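You operate a simulated robot arm through the tools that you are given. There is no shell and no other tool. Be economical: measure what you need, move in short steps, check, and stop when the job is done.

You run a simulated robot arm. Do the job below in one go: nothing can be reset, and whatever is moved stays where it is left.

## Task
Stack the number block marked "5" from the top of the oak table on top of the number block labelled "9".

The check looks at the end state, three seconds after you hand in, the way a careful person would. Anything else that was tipped, shoved, dropped, spilled or broken makes it a failure.

## Robot
A 6-joint arm with a two-finger parallel gripper, fixed in place. Base frame: the origin is at the foot of the arm, x ahead of it, y to its left, z up; the work surface is at about z = 0.7. Units: m, degrees, N and s.
With the tool pointing down near the work surface it reaches from about 0.22 to 0.72 m from the base axis. Its first joint turns from -66.0 to 66.0 degrees. Payload 2.45 kg.
The TCP is the grasp point between the finger pads, 0.024 m short of the fingertips. In the tool frame z runs along the fingers and y along their closing line. The gripper opens to 0.068 m. The fingers are 0.017 m wide and 0.01 m thick; the gripper's body (0.04 by 0.07 m) begins 0.041 m behind the TCP.
Orientation is that of the tool frame in the base frame, as [roll, pitch, yaw] about the fixed x, y, z axes, in that order (R = Rz(yaw) Ry(pitch) Rx(roll)). With the fingers straight down and closing along the base's y, the tool's x points along the base's -x, its y along +y and its z along -z.

## Interface
- The arm moves only by the tool send_rows. Its argument "series" is a list of rows, each a list of 7 numbers: the shift along the tool's x, y, z in m, then the turn, a rotation vector about the tool's x, y, z in degrees, then the opening, from 0 (shut) to 1 (fully open). In form: [[x, y, z, wx, wy, wz, gripper], ...]. A call has 1 to 12 rows; each row is the pose to reach, as a shift and turn from the pose commanded when the call began, along the tool's axes at that moment. A row lasts 0.2 s, in which the tool goes at most 0.05 m and 8.6 degrees; a call with a longer step from one row to the next is refused whole, and so is a gripper value outside its range. A pose out of reach is approached as far as the arm can. The call stops where the force on the tool passes 40 N (or 10 N more than at its start, if that is more) or the arm is blocked; 0.2 s more then pass. The fingers move at their own pace (about 0.108 m/s each) and stop on an object; they squeeze with about 22 N. The grip force told is the motor's: it shows also when the fingers shut on nothing. Time passes only in rows, and 0.2 s behind the last, so rows that repeat a pose let the fingers close. The reply holds the time, the measured pose of the TCP, the force on the tool along the base axes, the opening and the grip force, in the units named above and with some noise, and new pictures: "views" is both (left out), scene, wrist or none.
- Cameras (640 x 400 px; columns grow to the right, rows downward): "scene" is fixed at [0.1539, 0.4186, 1.4382]; the picture's right is [-0.80, -0.61, 0.00], its down [-0.48, 0.64, -0.60] and it looks along [0.36, -0.48, -0.80] (base axes); focal length 346 px, centre (320, 200). "wrist" rides on the gripper at [0.084, 0.011, -0.075] in the tool frame; the picture's right is [-0.13, 0.99, 0.00], its down [-0.60, -0.08, -0.79] and it looks along [-0.79, -0.10, 0.61] (tool axes); focal length 251 px, centre (320, 200). There is no depth. A picture from a camera that has moved, and an enlarged one, comes with that camera's place and axes in the base frame and with its lens.
- zoom(camera, box): a new picture of the part [left, top, right, bottom] of that camera's present view, enlarged. The clock stands still meanwhile.
- close_job(): hands the job in; it is judged then, once.

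Work in short steps. Places have to be worked out from the pictures, the camera data and where the tool is seen: move nearer, look again, correct. Check each grasp and each placing, and mend what went wrong. You have 90 turns and 200 pictures in all, those below and enlarged ones among them. Open the gripper and draw the arm clear of the work before you hand the job in, unless the task says otherwise; then end with one line.

The tools are called after ">>>" as a command line: name --pt "numbers of a row" for each row, then --argument value for the rest, lists and objects as JSON in quotes. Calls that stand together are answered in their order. send_rows: Moves the arm, as the interface text tells. Its arguments: {"type":"object","properties":{"series":{"type":"array","items":{"type":"array","items":{"type":"number"}}},"views":{"type":"string","enum":["both","scene","wrist","none"]}},"required":["series"]} The other tools are called the same way: zoom (camera, box) takes an enlarged picture of a part of a camera's view; close_job () hands the job in.

At the start:

```text
clock: 0.0
tcp_pos: [0.4396, -0.0737, 1.0108]
orientation: [179.9, 0.2, 180.0]
force: [0.6, 0.3, 0.2]
width: 0.068
finger_force: 0.0
```

scene: 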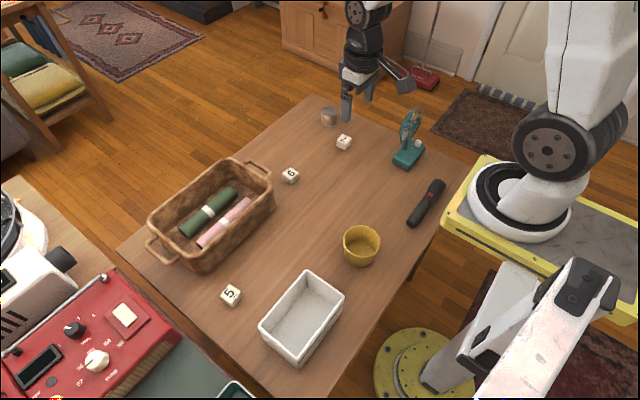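
wrist: 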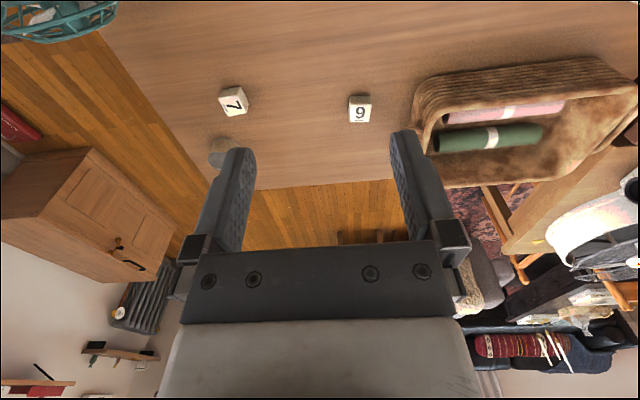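

I see three number blocks: one marked 5 near the front, and two others that look like 9/6 and 7. I'll zoom in to identify them and check their orientation.

>>> zoom --camera "scene" --box '[200, 270, 264, 310]'

>>> zoom --camera "scene" --box '[260, 155, 324, 195]'

>>> zoom --camera "wrist" --box '[200, 60, 400, 185]'

```text
10.00 times, centred on (232, 290) of scene
camera zoom: at [0.1539, 0.4186, 1.4382], right [-0.8, -0.61, 0.0], down [-0.48, 0.64, -0.6], along [0.36, -0.48, -0.8], focal length 3461 px, centre (1200, -700)
```

zoom: 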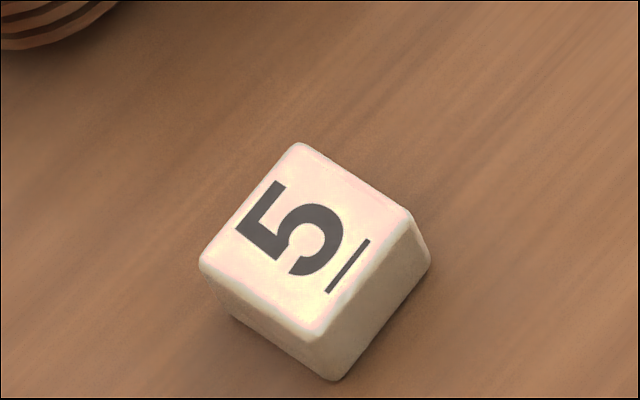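

```text
10.00 times, centred on (292, 175) of scene
camera zoom: at [0.1539, 0.4186, 1.4382], right [-0.8, -0.61, 0.0], down [-0.48, 0.64, -0.6], along [0.36, -0.48, -0.8], focal length 3461 px, centre (600, 450)
```

zoom: 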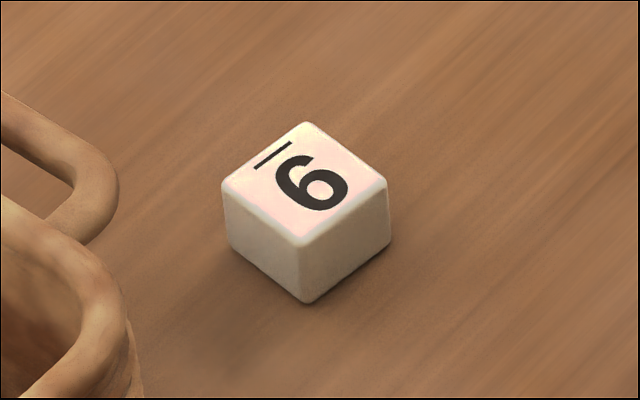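

```text
3.20 times, centred on (300, 122) of wrist
camera zoom: at [0.3534, -0.0626, 1.0865], right [0.13, 0.99, 0.0], down [0.6, -0.08, 0.8], along [0.79, -0.1, -0.61], focal length 805 px, centre (384, 448)
```

zoom: 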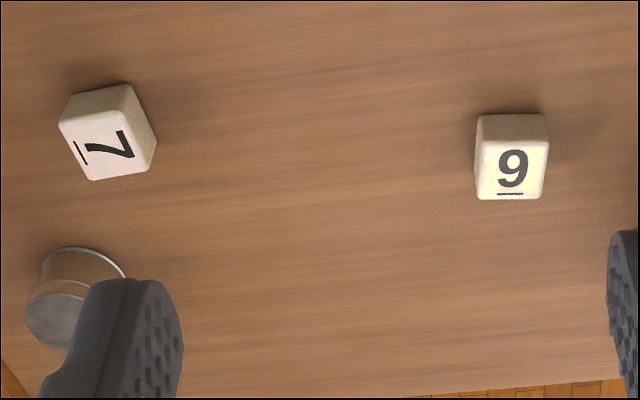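

Both views agree. The 5 is centred at about (0.475, 0.309) with yaw of about +8°. The 9 is at about (0.595, -0.028) with yaw of about -8°, and its underline confirms it's a 9. Both are about 3 cm cubes. I'll move above the 5 and turn to match it.

>>> send_rows --pt "-0.00354 0.03827 0.016 0 0 -0.8 1" --pt "-0.00708 0.07654 0.032 0 0 -1.6 1" --pt "-0.01062 0.11481 0.048 0 0 -2.4 1" --pt "-0.01416 0.15308 0.064 0 0 -3.2 1" --pt "-0.0177 0.19135 0.08 0 0 -4 1" --pt "-0.02124 0.22962 0.096 0 0 -4.8 1" --pt "-0.02478 0.26789 0.112 0 0 -5.6 1" --pt "-0.02832 0.30616 0.128 0 0 -6.4 1" --pt "-0.03186 0.34443 0.144 0 0 -7.2 1" --pt "-0.0354 0.3827 0.16 0 0 -8 1" --pt "-0.0354 0.3827 0.16 0 0 -8 1"

```text
clock: 2.4
tcp_pos: [0.476, 0.3075, 0.8516]
orientation: [180.0, 0.1, -172.0]
force: [0.2, 0.2, -0.1]
width: 0.068
finger_force: 0.1
camera wrist: at [0.3899, 0.3085, 0.9264], right [-0.01, 1.0, 0.0], down [0.61, 0.01, 0.8], along [0.8, 0.01, -0.61], focal length 251 px, centre (320, 200)
```

scene: 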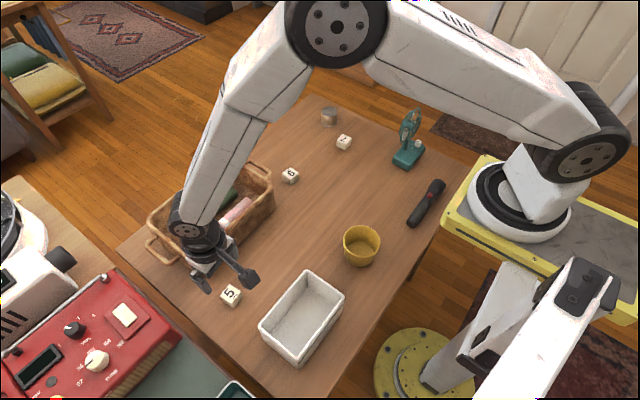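
wrist: 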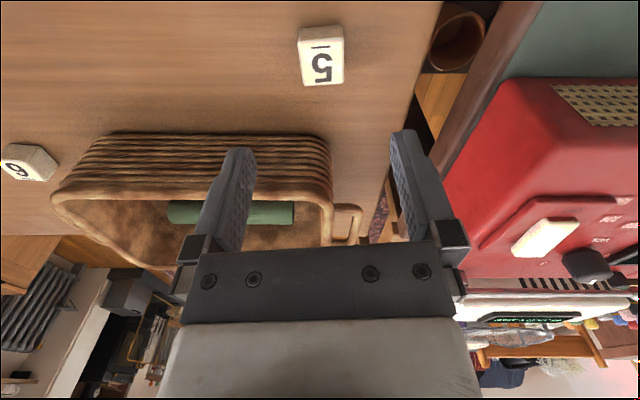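

The new wrist view puts the block at about (0.477, 0.310), so I'm lined up to within 1–2 mm. I'll go straight down with the gripper open.

>>> send_rows --pt "0 0.002 0.03 0 0 0 1" --pt "0 0.002 0.06 0 0 0 1" --pt "0 0.002 0.085 0 0 0 1" --pt "0 0.002 0.085 0 0 0 1"

```text
clock: 3.4
tcp_pos: [0.4771, 0.3091, 0.7659]
orientation: [180.0, 0.3, -171.9]
force: [-0.4, 0.5, -0.6]
width: 0.0681
finger_force: 0.2
camera wrist: at [0.3911, 0.3105, 0.8404], right [-0.01, 1.0, 0.0], down [0.61, 0.01, 0.8], along [0.8, 0.01, -0.61], focal length 251 px, centre (320, 200)
```

scene: 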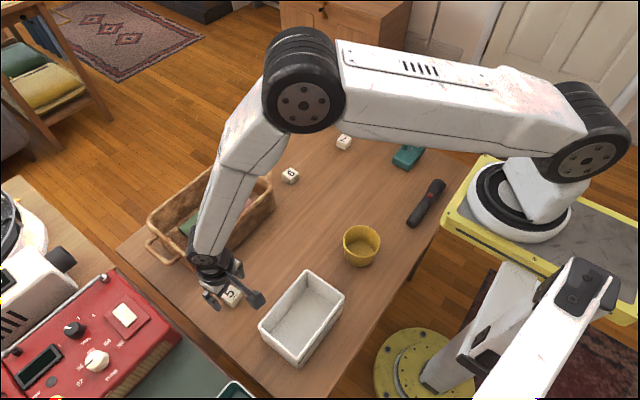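
wrist: 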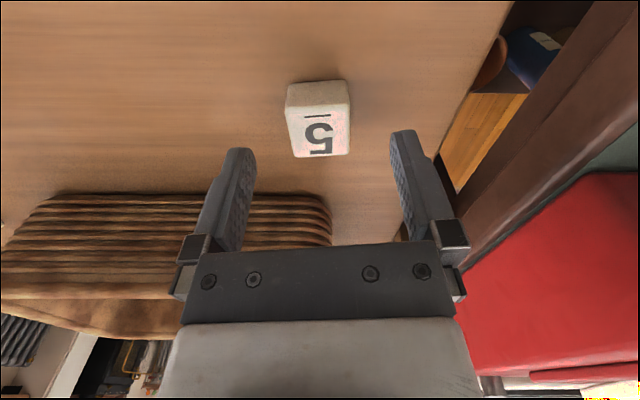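

The block sits centred between the fingers. I'll go down to grasp height, about z 0.728, with the tips just above the table, and close.

>>> send_rows --pt "0 0.0005 0.02 0 0 0 1" --pt "0 0.0005 0.0375 0 0 0 1" --pt "0 0.0005 0.0375 0 0 0 1" --pt "0 0.0005 0.0375 0 0 0 0" --pt "0 0.0005 0.0375 0 0 0 0" --pt "0 0.0005 0.0375 0 0 0 0"

```text
clock: 4.8
tcp_pos: [0.4762, 0.3098, 0.7285]
orientation: [-180.0, 0.2, -172.0]
force: [-0.3, 0.2, -0.8]
width: 0.0335
finger_force: 22.3
camera wrist: at [0.3907, 0.3099, 0.804], right [-0.01, 1.0, 0.0], down [0.61, 0.01, 0.8], along [0.8, 0.01, -0.61], focal length 251 px, centre (320, 200)
```

scene: 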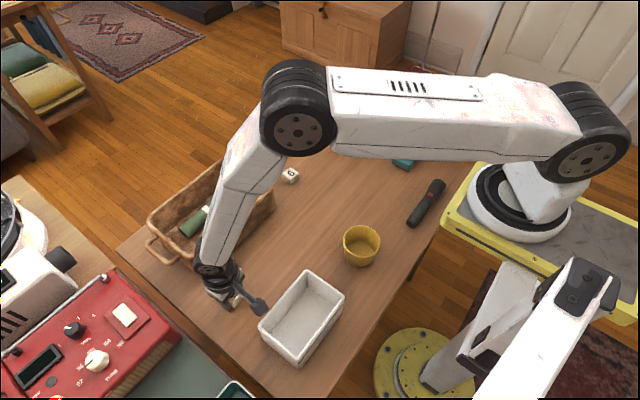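
wrist: 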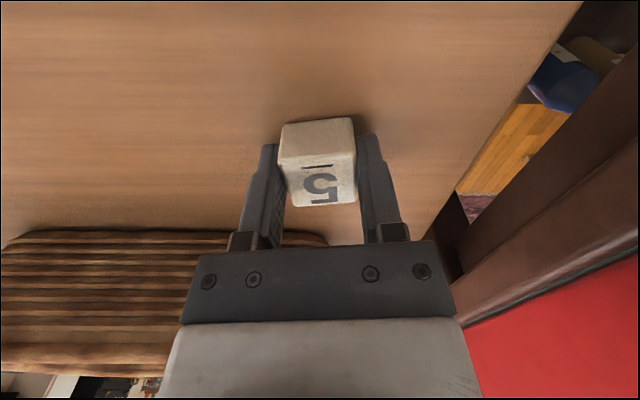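

Gripped at 33.5 mm wide, so the cube is about 3.3 cm. I'll lift it straight up.

>>> send_rows --pt "0 0 -0.02 0 0 0 0" --pt "0 0 -0.06 0 0 0 0" --pt "0 0 -0.1 0 0 0 0" --pt "0 0 -0.14 0 0 0 0" --pt "0 0 -0.17 0 0 0 0" --pt "0 0 -0.17 0 0 0 0"

```text
clock: 6.2
tcp_pos: [0.4751, 0.3096, 0.8994]
orientation: [-180.0, 0.2, -171.9]
force: [0.3, -1.2, -0.8]
width: 0.0334
finger_force: 22.2
camera wrist: at [0.3893, 0.3103, 0.9746], right [-0.01, 1.0, 0.0], down [0.61, 0.01, 0.79], along [0.79, 0.01, -0.61], focal length 251 px, centre (320, 200)
```

scene: 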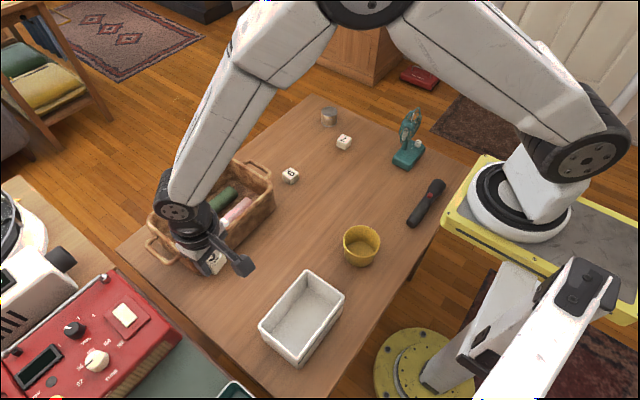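
wrist: 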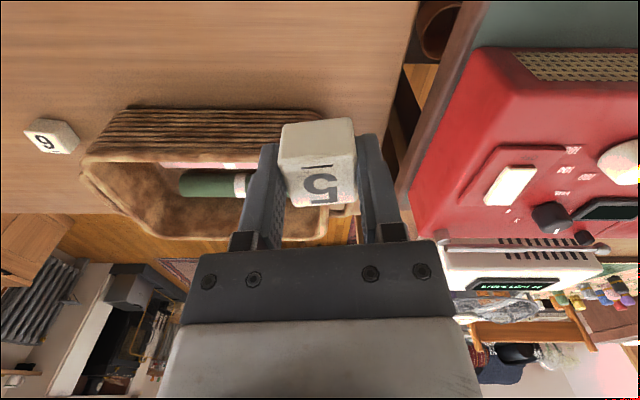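

The block lifted cleanly. I'll carry it at this height to above the 9, turning +16° on the tool axis to match its yaw.

>>> send_rows --pt "-0.007 -0.035 0 0 0 1.6 0" --pt "-0.014 -0.07 0 0 0 3.2 0" --pt "-0.021 -0.105 0 0 0 4.8 0" --pt "-0.028 -0.14 0 0 0 6.4 0" --pt "-0.035 -0.175 0 0 0 8 0" --pt "-0.042 -0.21 0 0 0 9.6 0" --pt "-0.049 -0.245 0 0 0 11.2 0" --pt "-0.056 -0.28 0 0 0 12.8 0" --pt "-0.063 -0.315 0 0 0 14.4 0" --pt "-0.07 -0.3497 0 0 0 16 0" --pt "-0.07 -0.3497 0 0 0 16 0"

>>> zoom --camera "wrist" --box '[240, 20, 400, 120]'

```text
clock: 8.6
tcp_pos: [0.5899, -0.0266, 0.8996]
orientation: [-180.0, 0.1, 172.0]
force: [-0.3, -0.1, -0.4]
width: 0.033
finger_force: 22.5
camera wrist: at [0.5085, -0.0039, 0.9754], right [0.27, 0.96, 0.0], down [0.58, -0.16, 0.79], along [0.77, -0.21, -0.61], focal length 251 px, centre (320, 200)
```

scene: 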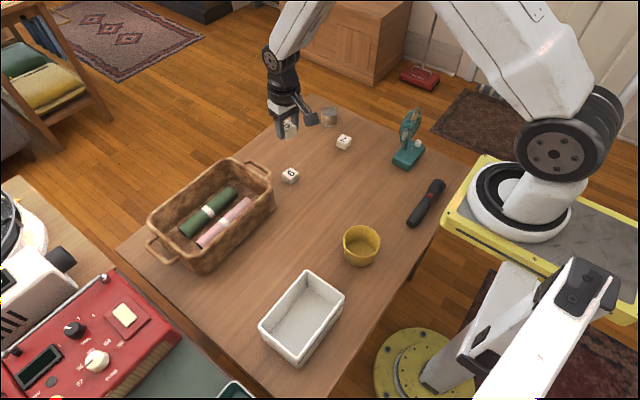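
wrist: 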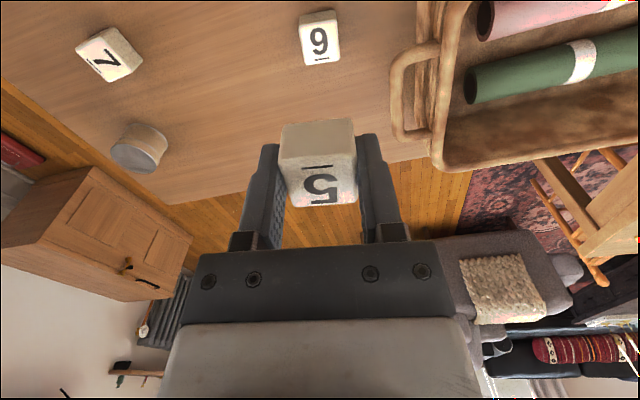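

```text
4.00 times, centred on (320, 70) of wrist
camera zoom: at [0.5085, -0.0039, 0.9754], right [0.27, 0.96, 0.0], down [0.58, -0.16, 0.79], along [0.77, -0.21, -0.61], focal length 1006 px, centre (320, 720)
```

zoom: 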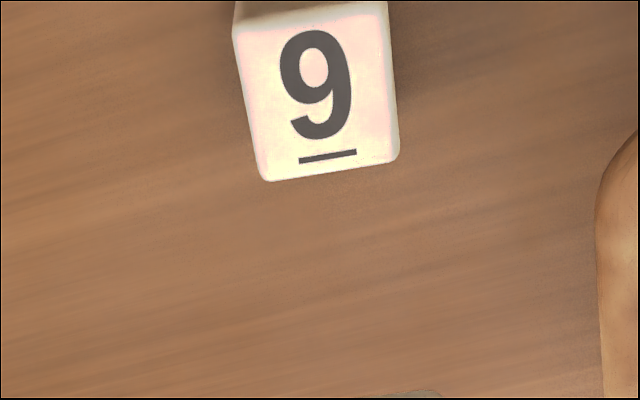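

From the wrist view the 9 is centred about 8 mm forward of the TCP, and its yaw already matches. I'll zoom on the held block to measure its offset in the gripper.

>>> zoom --camera "wrist" --box '[240, 110, 400, 210]'

>>> zoom --camera "scene" --box '[250, 90, 346, 150]'

```text
4.00 times, centred on (320, 160) of wrist
camera zoom: at [0.5085, -0.0039, 0.9754], right [0.27, 0.96, 0.0], down [0.58, -0.16, 0.79], along [0.77, -0.21, -0.61], focal length 1006 px, centre (320, 360)
```

zoom: 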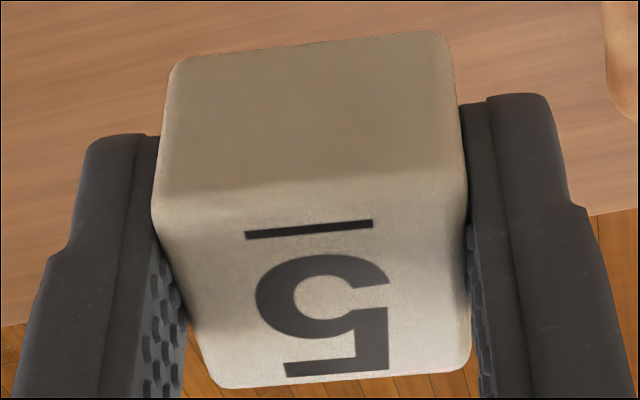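

```text
6.67 times, centred on (298, 120) of scene
camera zoom: at [0.1539, 0.4185, 1.4382], right [-0.8, -0.61, 0.0], down [-0.48, 0.64, -0.6], along [0.36, -0.48, -0.8], focal length 2307 px, centre (467, 733)
```

zoom: 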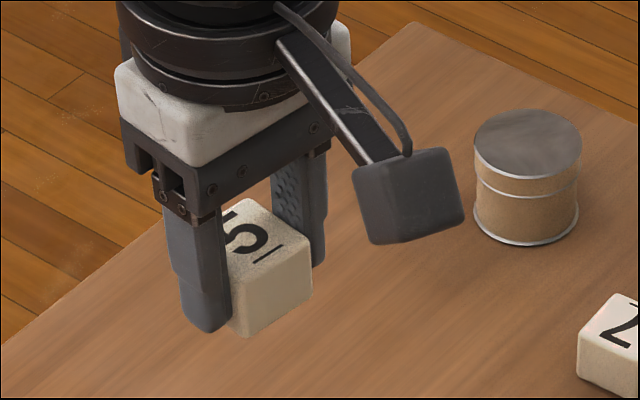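

The held block is roughly centred on the TCP. I'll move 6 mm forward, lower to about 2 cm above the 9, and look again.

>>> send_rows --pt "-0.006 -0.0004 0.03 0 0 0 0" --pt "-0.006 -0.0004 0.07 0 0 0 0" --pt "-0.006 -0.0004 0.1 0 0 0 0" --pt "-0.006 -0.0004 0.1176 0 0 0 0" --pt "-0.006 -0.0004 0.1176 0 0 0 0" --views "wrist"

>>> zoom --camera "scene" --box '[260, 145, 324, 185]'

>>> zoom --camera "wrist" --box '[240, 80, 400, 180]'

```text
clock: 9.8
tcp_pos: [0.5986, -0.0287, 0.7826]
orientation: [180.0, 0.2, 172.0]
force: [-0.8, -0.4, -1.3]
width: 0.033
finger_force: 21.6
camera wrist: at [0.5157, -0.0047, 0.8578], right [0.27, 0.96, 0.0], down [0.58, -0.16, 0.8], along [0.77, -0.21, -0.61], focal length 251 px, centre (320, 200)
```

wrist: 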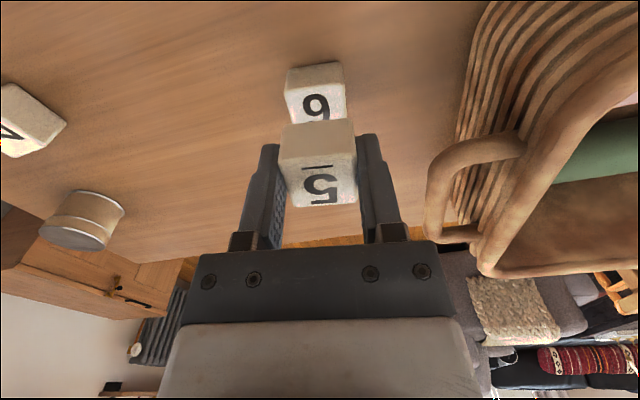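

```text
10.00 times, centred on (292, 165) of scene
camera zoom: at [0.1539, 0.4186, 1.4382], right [-0.8, -0.61, 0.0], down [-0.48, 0.64, -0.6], along [0.36, -0.48, -0.8], focal length 3461 px, centre (600, 550)
```

zoom: 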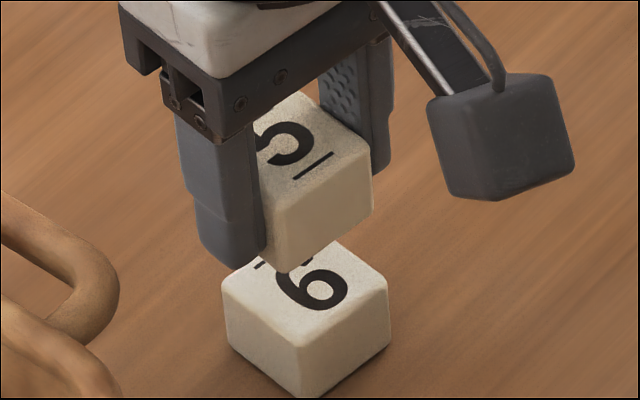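

```text
4.00 times, centred on (320, 130) of wrist
camera zoom: at [0.5157, -0.0047, 0.8578], right [0.27, 0.96, 0.0], down [0.58, -0.16, 0.8], along [0.77, -0.21, -0.61], focal length 1006 px, centre (320, 480)
```

zoom: 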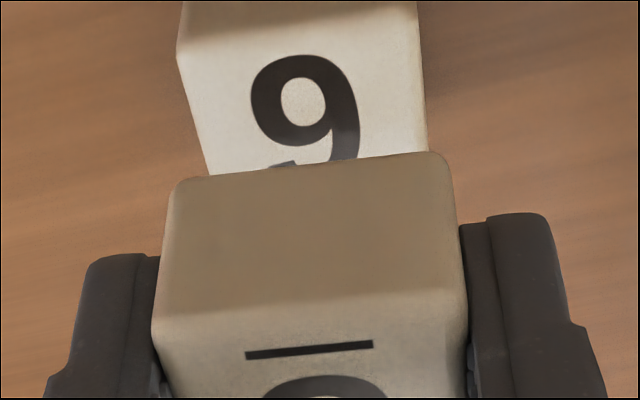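

Comparing matching corners in the scene view, the held block is within about 1–1.5 mm of the 9. I'll correct by 1 mm and lower slowly until just about in contact.

>>> send_rows --pt "0.0006 -0.0009 0.008 0 0 0 0" --pt "0.0006 -0.0009 0.014 0 0 0 0" --pt "0.0006 -0.0009 0.018 0 0 0 0" --pt "0.0006 -0.0009 0.018 0 0 0 0" --views "none"

>>> zoom --camera "scene" --box '[260, 145, 324, 185]'

```text
clock: 10.8
tcp_pos: [0.5955, -0.0284, 0.7634]
orientation: [180.0, 0.2, 172.0]
force: [0.1, 0.2, 0.4]
width: 0.0329
finger_force: 22.3
```

```text
10.00 times, centred on (292, 165) of scene
camera zoom: at [0.1539, 0.4186, 1.4382], right [-0.8, -0.61, 0.0], down [-0.48, 0.64, -0.6], along [0.36, -0.48, -0.8], focal length 3461 px, centre (600, 550)
```

zoom: 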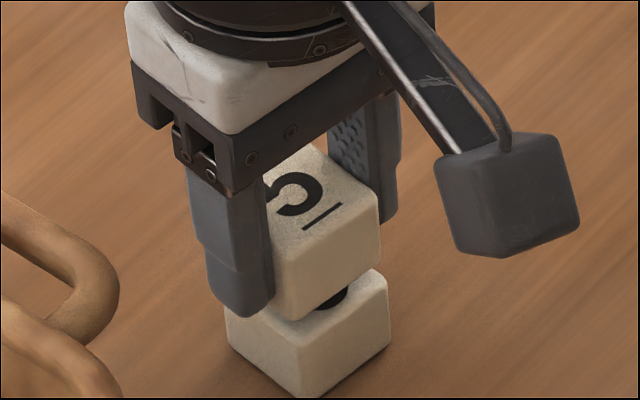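

The gap is almost closed and the held block sits about 1 mm to the image left. I'll nudge it that much and lower in very small steps, watching the force.

>>> send_rows --pt "0.001 -0.0007 0 0 0 0 0" --pt "0.001 -0.0007 0.0007 0 0 0 0" --pt "0.001 -0.0007 0.0012 0 0 0 0" --pt "0.001 -0.0007 0.0012 0 0 0 0" --views "none"

>>> zoom --camera "scene" --box '[260, 145, 324, 185]'

```text
clock: 11.8
tcp_pos: [0.5953, -0.0289, 0.7622]
orientation: [180.0, 0.2, 172.0]
force: [0.3, -1.1, 0.1]
width: 0.0331
finger_force: 22.4
```

```text
10.00 times, centred on (292, 165) of scene
camera zoom: at [0.1539, 0.4186, 1.4382], right [-0.8, -0.61, 0.0], down [-0.48, 0.64, -0.6], along [0.36, -0.48, -0.8], focal length 3461 px, centre (600, 550)
```

zoom: 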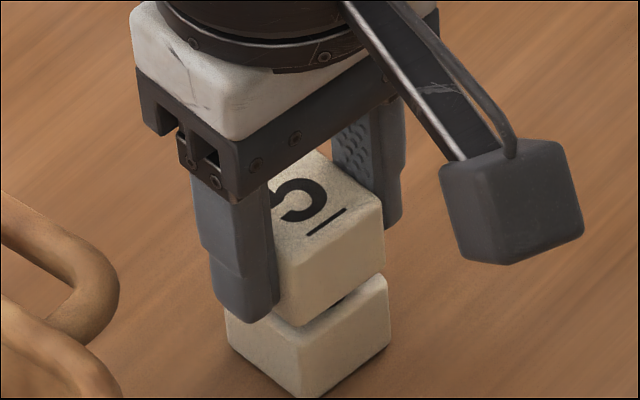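

There's no contact force yet, and the sides line up well. I'll lower another millimetre.

>>> send_rows --pt "0 0 0.0005 0 0 0 0" --pt "0 0 0.001 0 0 0 0" --pt "0 0 0.001 0 0 0 0" --views "none"

>>> zoom --camera "wrist" --box '[240, 80, 400, 180]'

```text
clock: 12.6
tcp_pos: [0.596, -0.0297, 0.7613]
orientation: [-179.8, 0.2, 172.0]
force: [0.0, 0.0, 1.0]
width: 0.0333
finger_force: 21.7
```

```text
4.00 times, centred on (320, 130) of wrist
camera zoom: at [0.5136, -0.0058, 0.8362], right [0.27, 0.96, 0.0], down [0.58, -0.16, 0.79], along [0.77, -0.21, -0.61], focal length 1006 px, centre (320, 480)
```

zoom: 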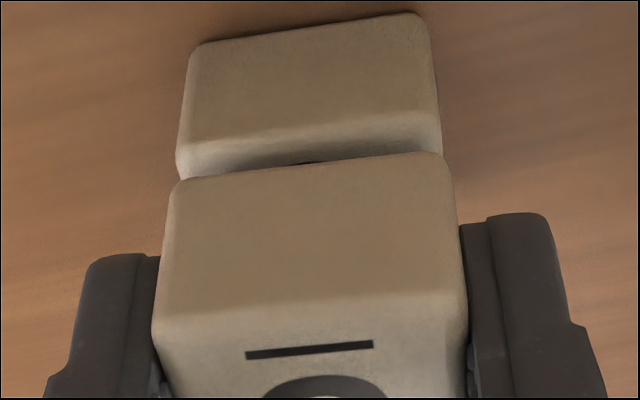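

The lateral alignment is good and the z force is about 1 N, which may be first contact. I'll lower a bit more to confirm.

>>> send_rows --pt "0 0 0.0005 0 0 0 0" --pt "0 0 0.001 0 0 0 0" --pt "0 0 0.001 0 0 0 0" --views "none"

```text
clock: 13.4
tcp_pos: [0.5966, -0.0298, 0.7602]
orientation: [180.0, 0.2, 172.1]
force: [0.5, -0.2, -0.5]
width: 0.0332
finger_force: 21.8
```

Still no contact force, so I'll check the gap.

>>> zoom --camera "scene" --box '[276, 155, 308, 175]'

>>> send_rows --pt "0 0 0.0005 0 0 0 0" --pt "0 0 0.001 0 0 0 0" --pt "0 0 0.001 0 0 0 0" --views "none"

>>> zoom --camera "scene" --box '[276, 155, 308, 175]'

```text
16.00 times, centred on (292, 165) of scene
camera zoom: at [0.1539, 0.4186, 1.4382], right [-0.8, -0.61, 0.0], down [-0.48, 0.64, -0.6], along [0.36, -0.48, -0.8], focal length 5537 px, centre (768, 760)
```

zoom: 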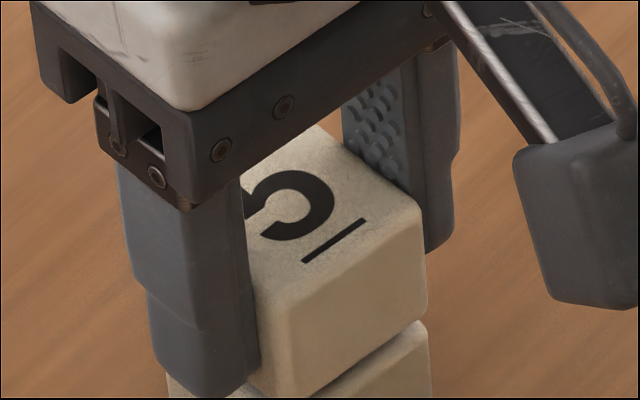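

```text
clock: 14.2
tcp_pos: [0.5964, -0.0294, 0.7598]
orientation: [-180.0, 0.2, 172.0]
force: [-0.1, 0.3, 0.1]
width: 0.0334
finger_force: 21.6
```

```text
16.00 times, centred on (292, 165) of scene
camera zoom: at [0.1539, 0.4186, 1.4382], right [-0.8, -0.61, 0.0], down [-0.48, 0.64, -0.6], along [0.36, -0.48, -0.8], focal length 5537 px, centre (768, 760)
```

zoom: 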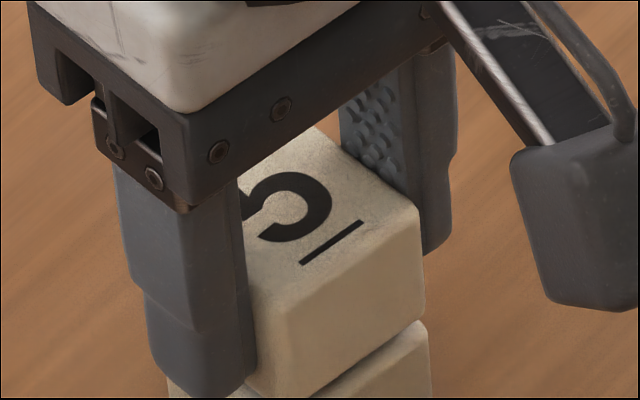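

>>> zoom --camera "scene" --box '[276, 166, 308, 186]'

>>> zoom --camera "wrist" --box '[270, 80, 370, 142]'

```text
16.00 times, centred on (292, 176) of scene
camera zoom: at [0.1539, 0.4186, 1.4382], right [-0.8, -0.61, 0.0], down [-0.48, 0.64, -0.6], along [0.36, -0.48, -0.8], focal length 5537 px, centre (768, 584)
```

zoom: 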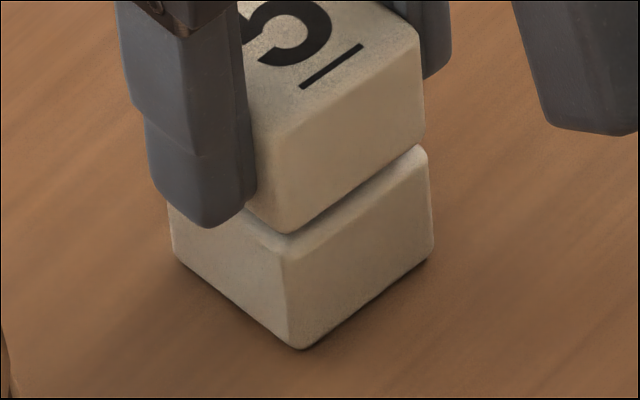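

```text
6.40 times, centred on (320, 111) of wrist
camera zoom: at [0.5139, -0.0057, 0.8349], right [0.27, 0.96, 0.0], down [0.58, -0.16, 0.8], along [0.77, -0.21, -0.61], focal length 1609 px, centre (320, 770)
```

zoom: 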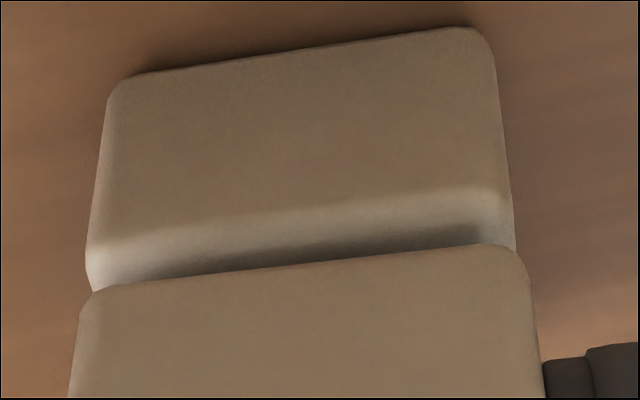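

The blocks look almost touching and well aligned. I'll lower one more small step to confirm contact before releasing.

>>> send_rows --pt "0.0007 0 0.0 0 0 0 0" --pt "0.0007 0 0.0006 0 0 0 0" --pt "0.0007 0 0.0012 0 0 0 0" --pt "0.0007 0 0.0012 0 0 0 0" --views "none"

>>> zoom --camera "scene" --box '[276, 166, 308, 186]'

```text
clock: 15.2
tcp_pos: [0.5959, -0.0298, 0.7587]
orientation: [-180.0, 0.2, 171.9]
force: [-0.4, 0.4, 0.3]
width: 0.0332
finger_force: 22.0
```

```text
16.00 times, centred on (292, 176) of scene
camera zoom: at [0.1539, 0.4186, 1.4382], right [-0.8, -0.61, 0.0], down [-0.48, 0.64, -0.6], along [0.36, -0.48, -0.8], focal length 5537 px, centre (768, 584)
```

zoom: 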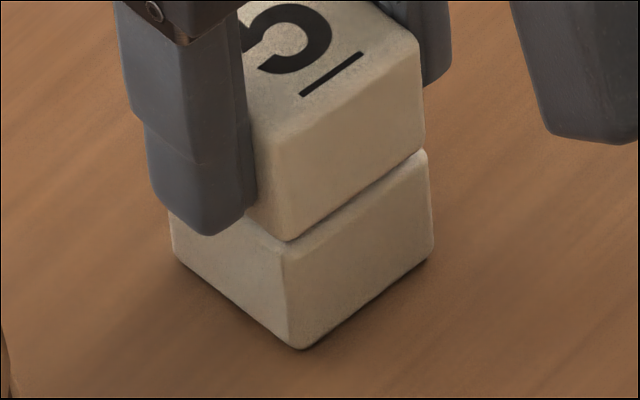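

It still moved down freely, so there's no contact yet. I'll continue in small steps.

>>> send_rows --pt "0 0 0.0005 0 0 0 0" --pt "0 0 0.001 0 0 0 0" --pt "0 0 0.001 0 0 0 0" --views "none"

>>> zoom --camera "scene" --box '[276, 166, 308, 186]'

```text
clock: 16.0
tcp_pos: [0.5943, -0.0283, 0.7564]
orientation: [180.0, 0.2, 172.0]
force: [-0.5, -1.0, -0.2]
width: 0.033
finger_force: 22.0
```

```text
16.00 times, centred on (292, 176) of scene
camera zoom: at [0.1539, 0.4186, 1.4382], right [-0.8, -0.61, 0.0], down [-0.48, 0.64, -0.6], along [0.36, -0.48, -0.8], focal length 5537 px, centre (768, 584)
```

zoom: 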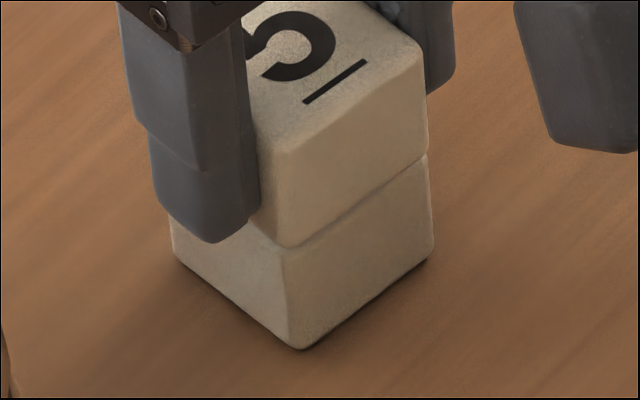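

The edges now meet neatly. One more half-millimetre as a force check.

>>> send_rows --pt "0 0 0.0006 0 0 0 0" --pt "0 0 0.0006 0 0 0 0" --pt "0 0 0.0006 0 0 0 0" --views "none"

>>> zoom --camera "scene" --box '[276, 166, 308, 186]'

```text
clock: 16.8
tcp_pos: [0.5948, -0.0282, 0.7569]
orientation: [180.0, 0.2, 172.0]
force: [-0.1, -0.3, -0.1]
width: 0.0333
finger_force: 22.6
```

```text
16.00 times, centred on (292, 176) of scene
camera zoom: at [0.1539, 0.4186, 1.4382], right [-0.8, -0.61, 0.0], down [-0.48, 0.64, -0.6], along [0.36, -0.48, -0.8], focal length 5537 px, centre (768, 584)
```

zoom: 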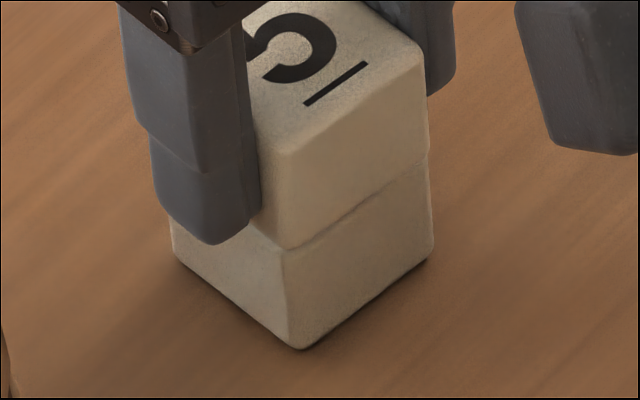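

Still no reaction force and a movement of only a pixel or two. I'll take another 0.7 mm step.

>>> send_rows --pt "0 0 0.0004 0 0 0 0" --pt "0 0 0.0008 0 0 0 0" --pt "0 0 0.0008 0 0 0 0" --views "none"

>>> zoom --camera "scene" --box '[276, 166, 308, 186]'

```text
clock: 17.6
tcp_pos: [0.5952, -0.0293, 0.7567]
orientation: [-180.0, 0.3, 172.0]
force: [-1.4, -0.7, 10.8]
width: 0.0331
finger_force: 21.6
```

```text
16.00 times, centred on (292, 176) of scene
camera zoom: at [0.1536, 0.4186, 1.4382], right [-0.8, -0.61, 0.0], down [-0.48, 0.64, -0.6], along [0.36, -0.48, -0.8], focal length 5537 px, centre (768, 584)
```

zoom: 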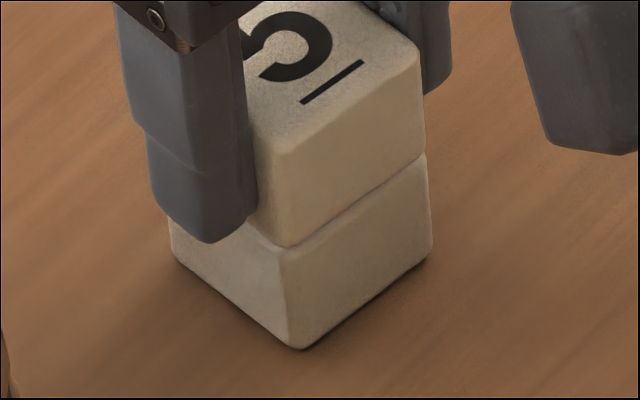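

Contact is confirmed at about 11 N. I'll ease off 0.6 mm, open only partway because the basket handle is near the +y side, and then retreat upward.

>>> send_rows --pt "0 0 -0.0006 0 0 0 0" --pt "0 0 -0.0006 0 0 0 0.55" --pt "0 0 -0.0006 0 0 0 0.7" --pt "0 0 -0.0006 0 0 0 0.7" --views "both"

>>> zoom --camera "scene" --box '[260, 145, 324, 185]'

```text
clock: 18.6
tcp_pos: [0.5954, -0.0294, 0.756]
orientation: [-179.9, 0.2, 172.1]
force: [-0.2, 1.5, -1.1]
width: 0.0475
finger_force: 0.1
camera wrist: at [0.5131, -0.005, 0.8315], right [0.27, 0.96, 0.0], down [0.58, -0.16, 0.79], along [0.77, -0.21, -0.61], focal length 251 px, centre (320, 200)
```

scene: 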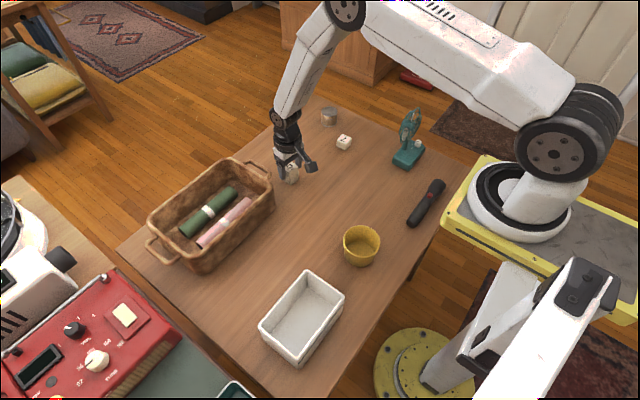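
wrist: 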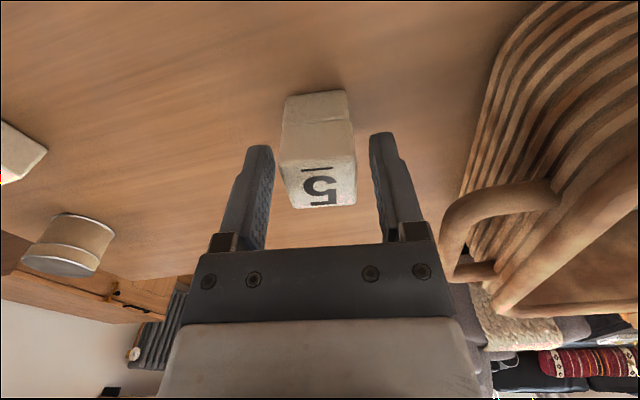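

```text
10.00 times, centred on (292, 165) of scene
camera zoom: at [0.1539, 0.4186, 1.4382], right [-0.8, -0.61, 0.0], down [-0.48, 0.64, -0.6], along [0.36, -0.48, -0.8], focal length 3461 px, centre (600, 550)
```

zoom: 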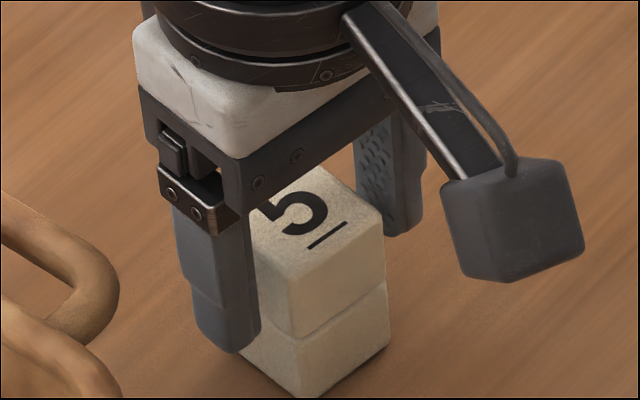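

The 5 rests on the 9 and the fingers are clear on both sides. I'll raise the arm straight up, open the gripper fully and draw back.

>>> send_rows --pt "0 0 -0.015 0 0 0 0.7" --pt "0 0 -0.045 0 0 0 0.7" --pt "0 0 -0.09 0 0 0 0.7" --pt "0 0 -0.135 0 0 0 0.8" --pt "0 0 -0.18 0 0 0 1" --pt "0.04 0 -0.2 0 0 0 1" --pt "0.08 0 -0.22 0 0 0 1" --pt "0.12 0 -0.22 0 0 0 1" --pt "0.12 0 -0.22 0 0 0 1"

>>> zoom --camera "scene" --box '[260, 145, 324, 185]'

```text
clock: 20.6
tcp_pos: [0.4746, -0.0131, 0.9787]
orientation: [180.0, 0.3, 172.0]
force: [-0.4, -1.0, 0.2]
width: 0.0681
finger_force: 0.0
camera wrist: at [0.392, 0.0112, 1.0527], right [0.27, 0.96, 0.0], down [0.58, -0.16, 0.8], along [0.77, -0.21, -0.61], focal length 251 px, centre (320, 200)
```

scene: 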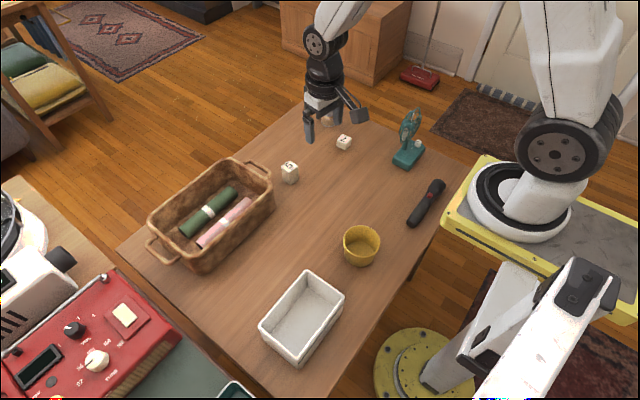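
wrist: 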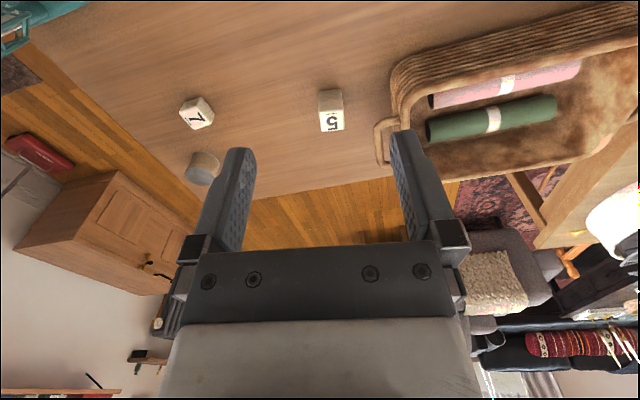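

```text
10.00 times, centred on (292, 165) of scene
camera zoom: at [0.1539, 0.4186, 1.4382], right [-0.8, -0.61, 0.0], down [-0.48, 0.64, -0.6], along [0.36, -0.48, -0.8], focal length 3461 px, centre (600, 550)
```

zoom: 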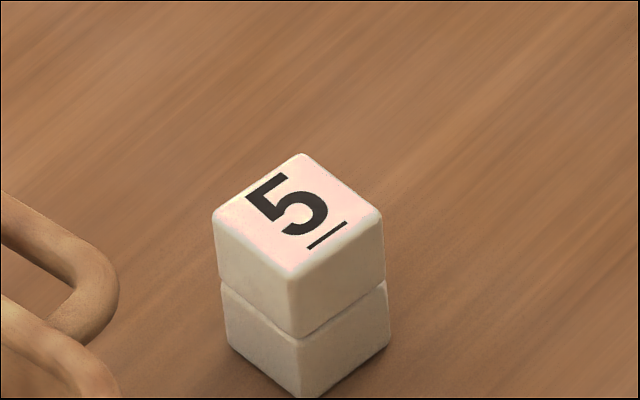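

The stack is square and stable, nothing else has moved, and the arm is clear with the gripper open. I'm handing in the job.

>>> close_job

```text
The job is handed in.
```

The "5" block now sits squarely on top of the "9" block; nothing else was moved, and the arm is clear with the gripper open.
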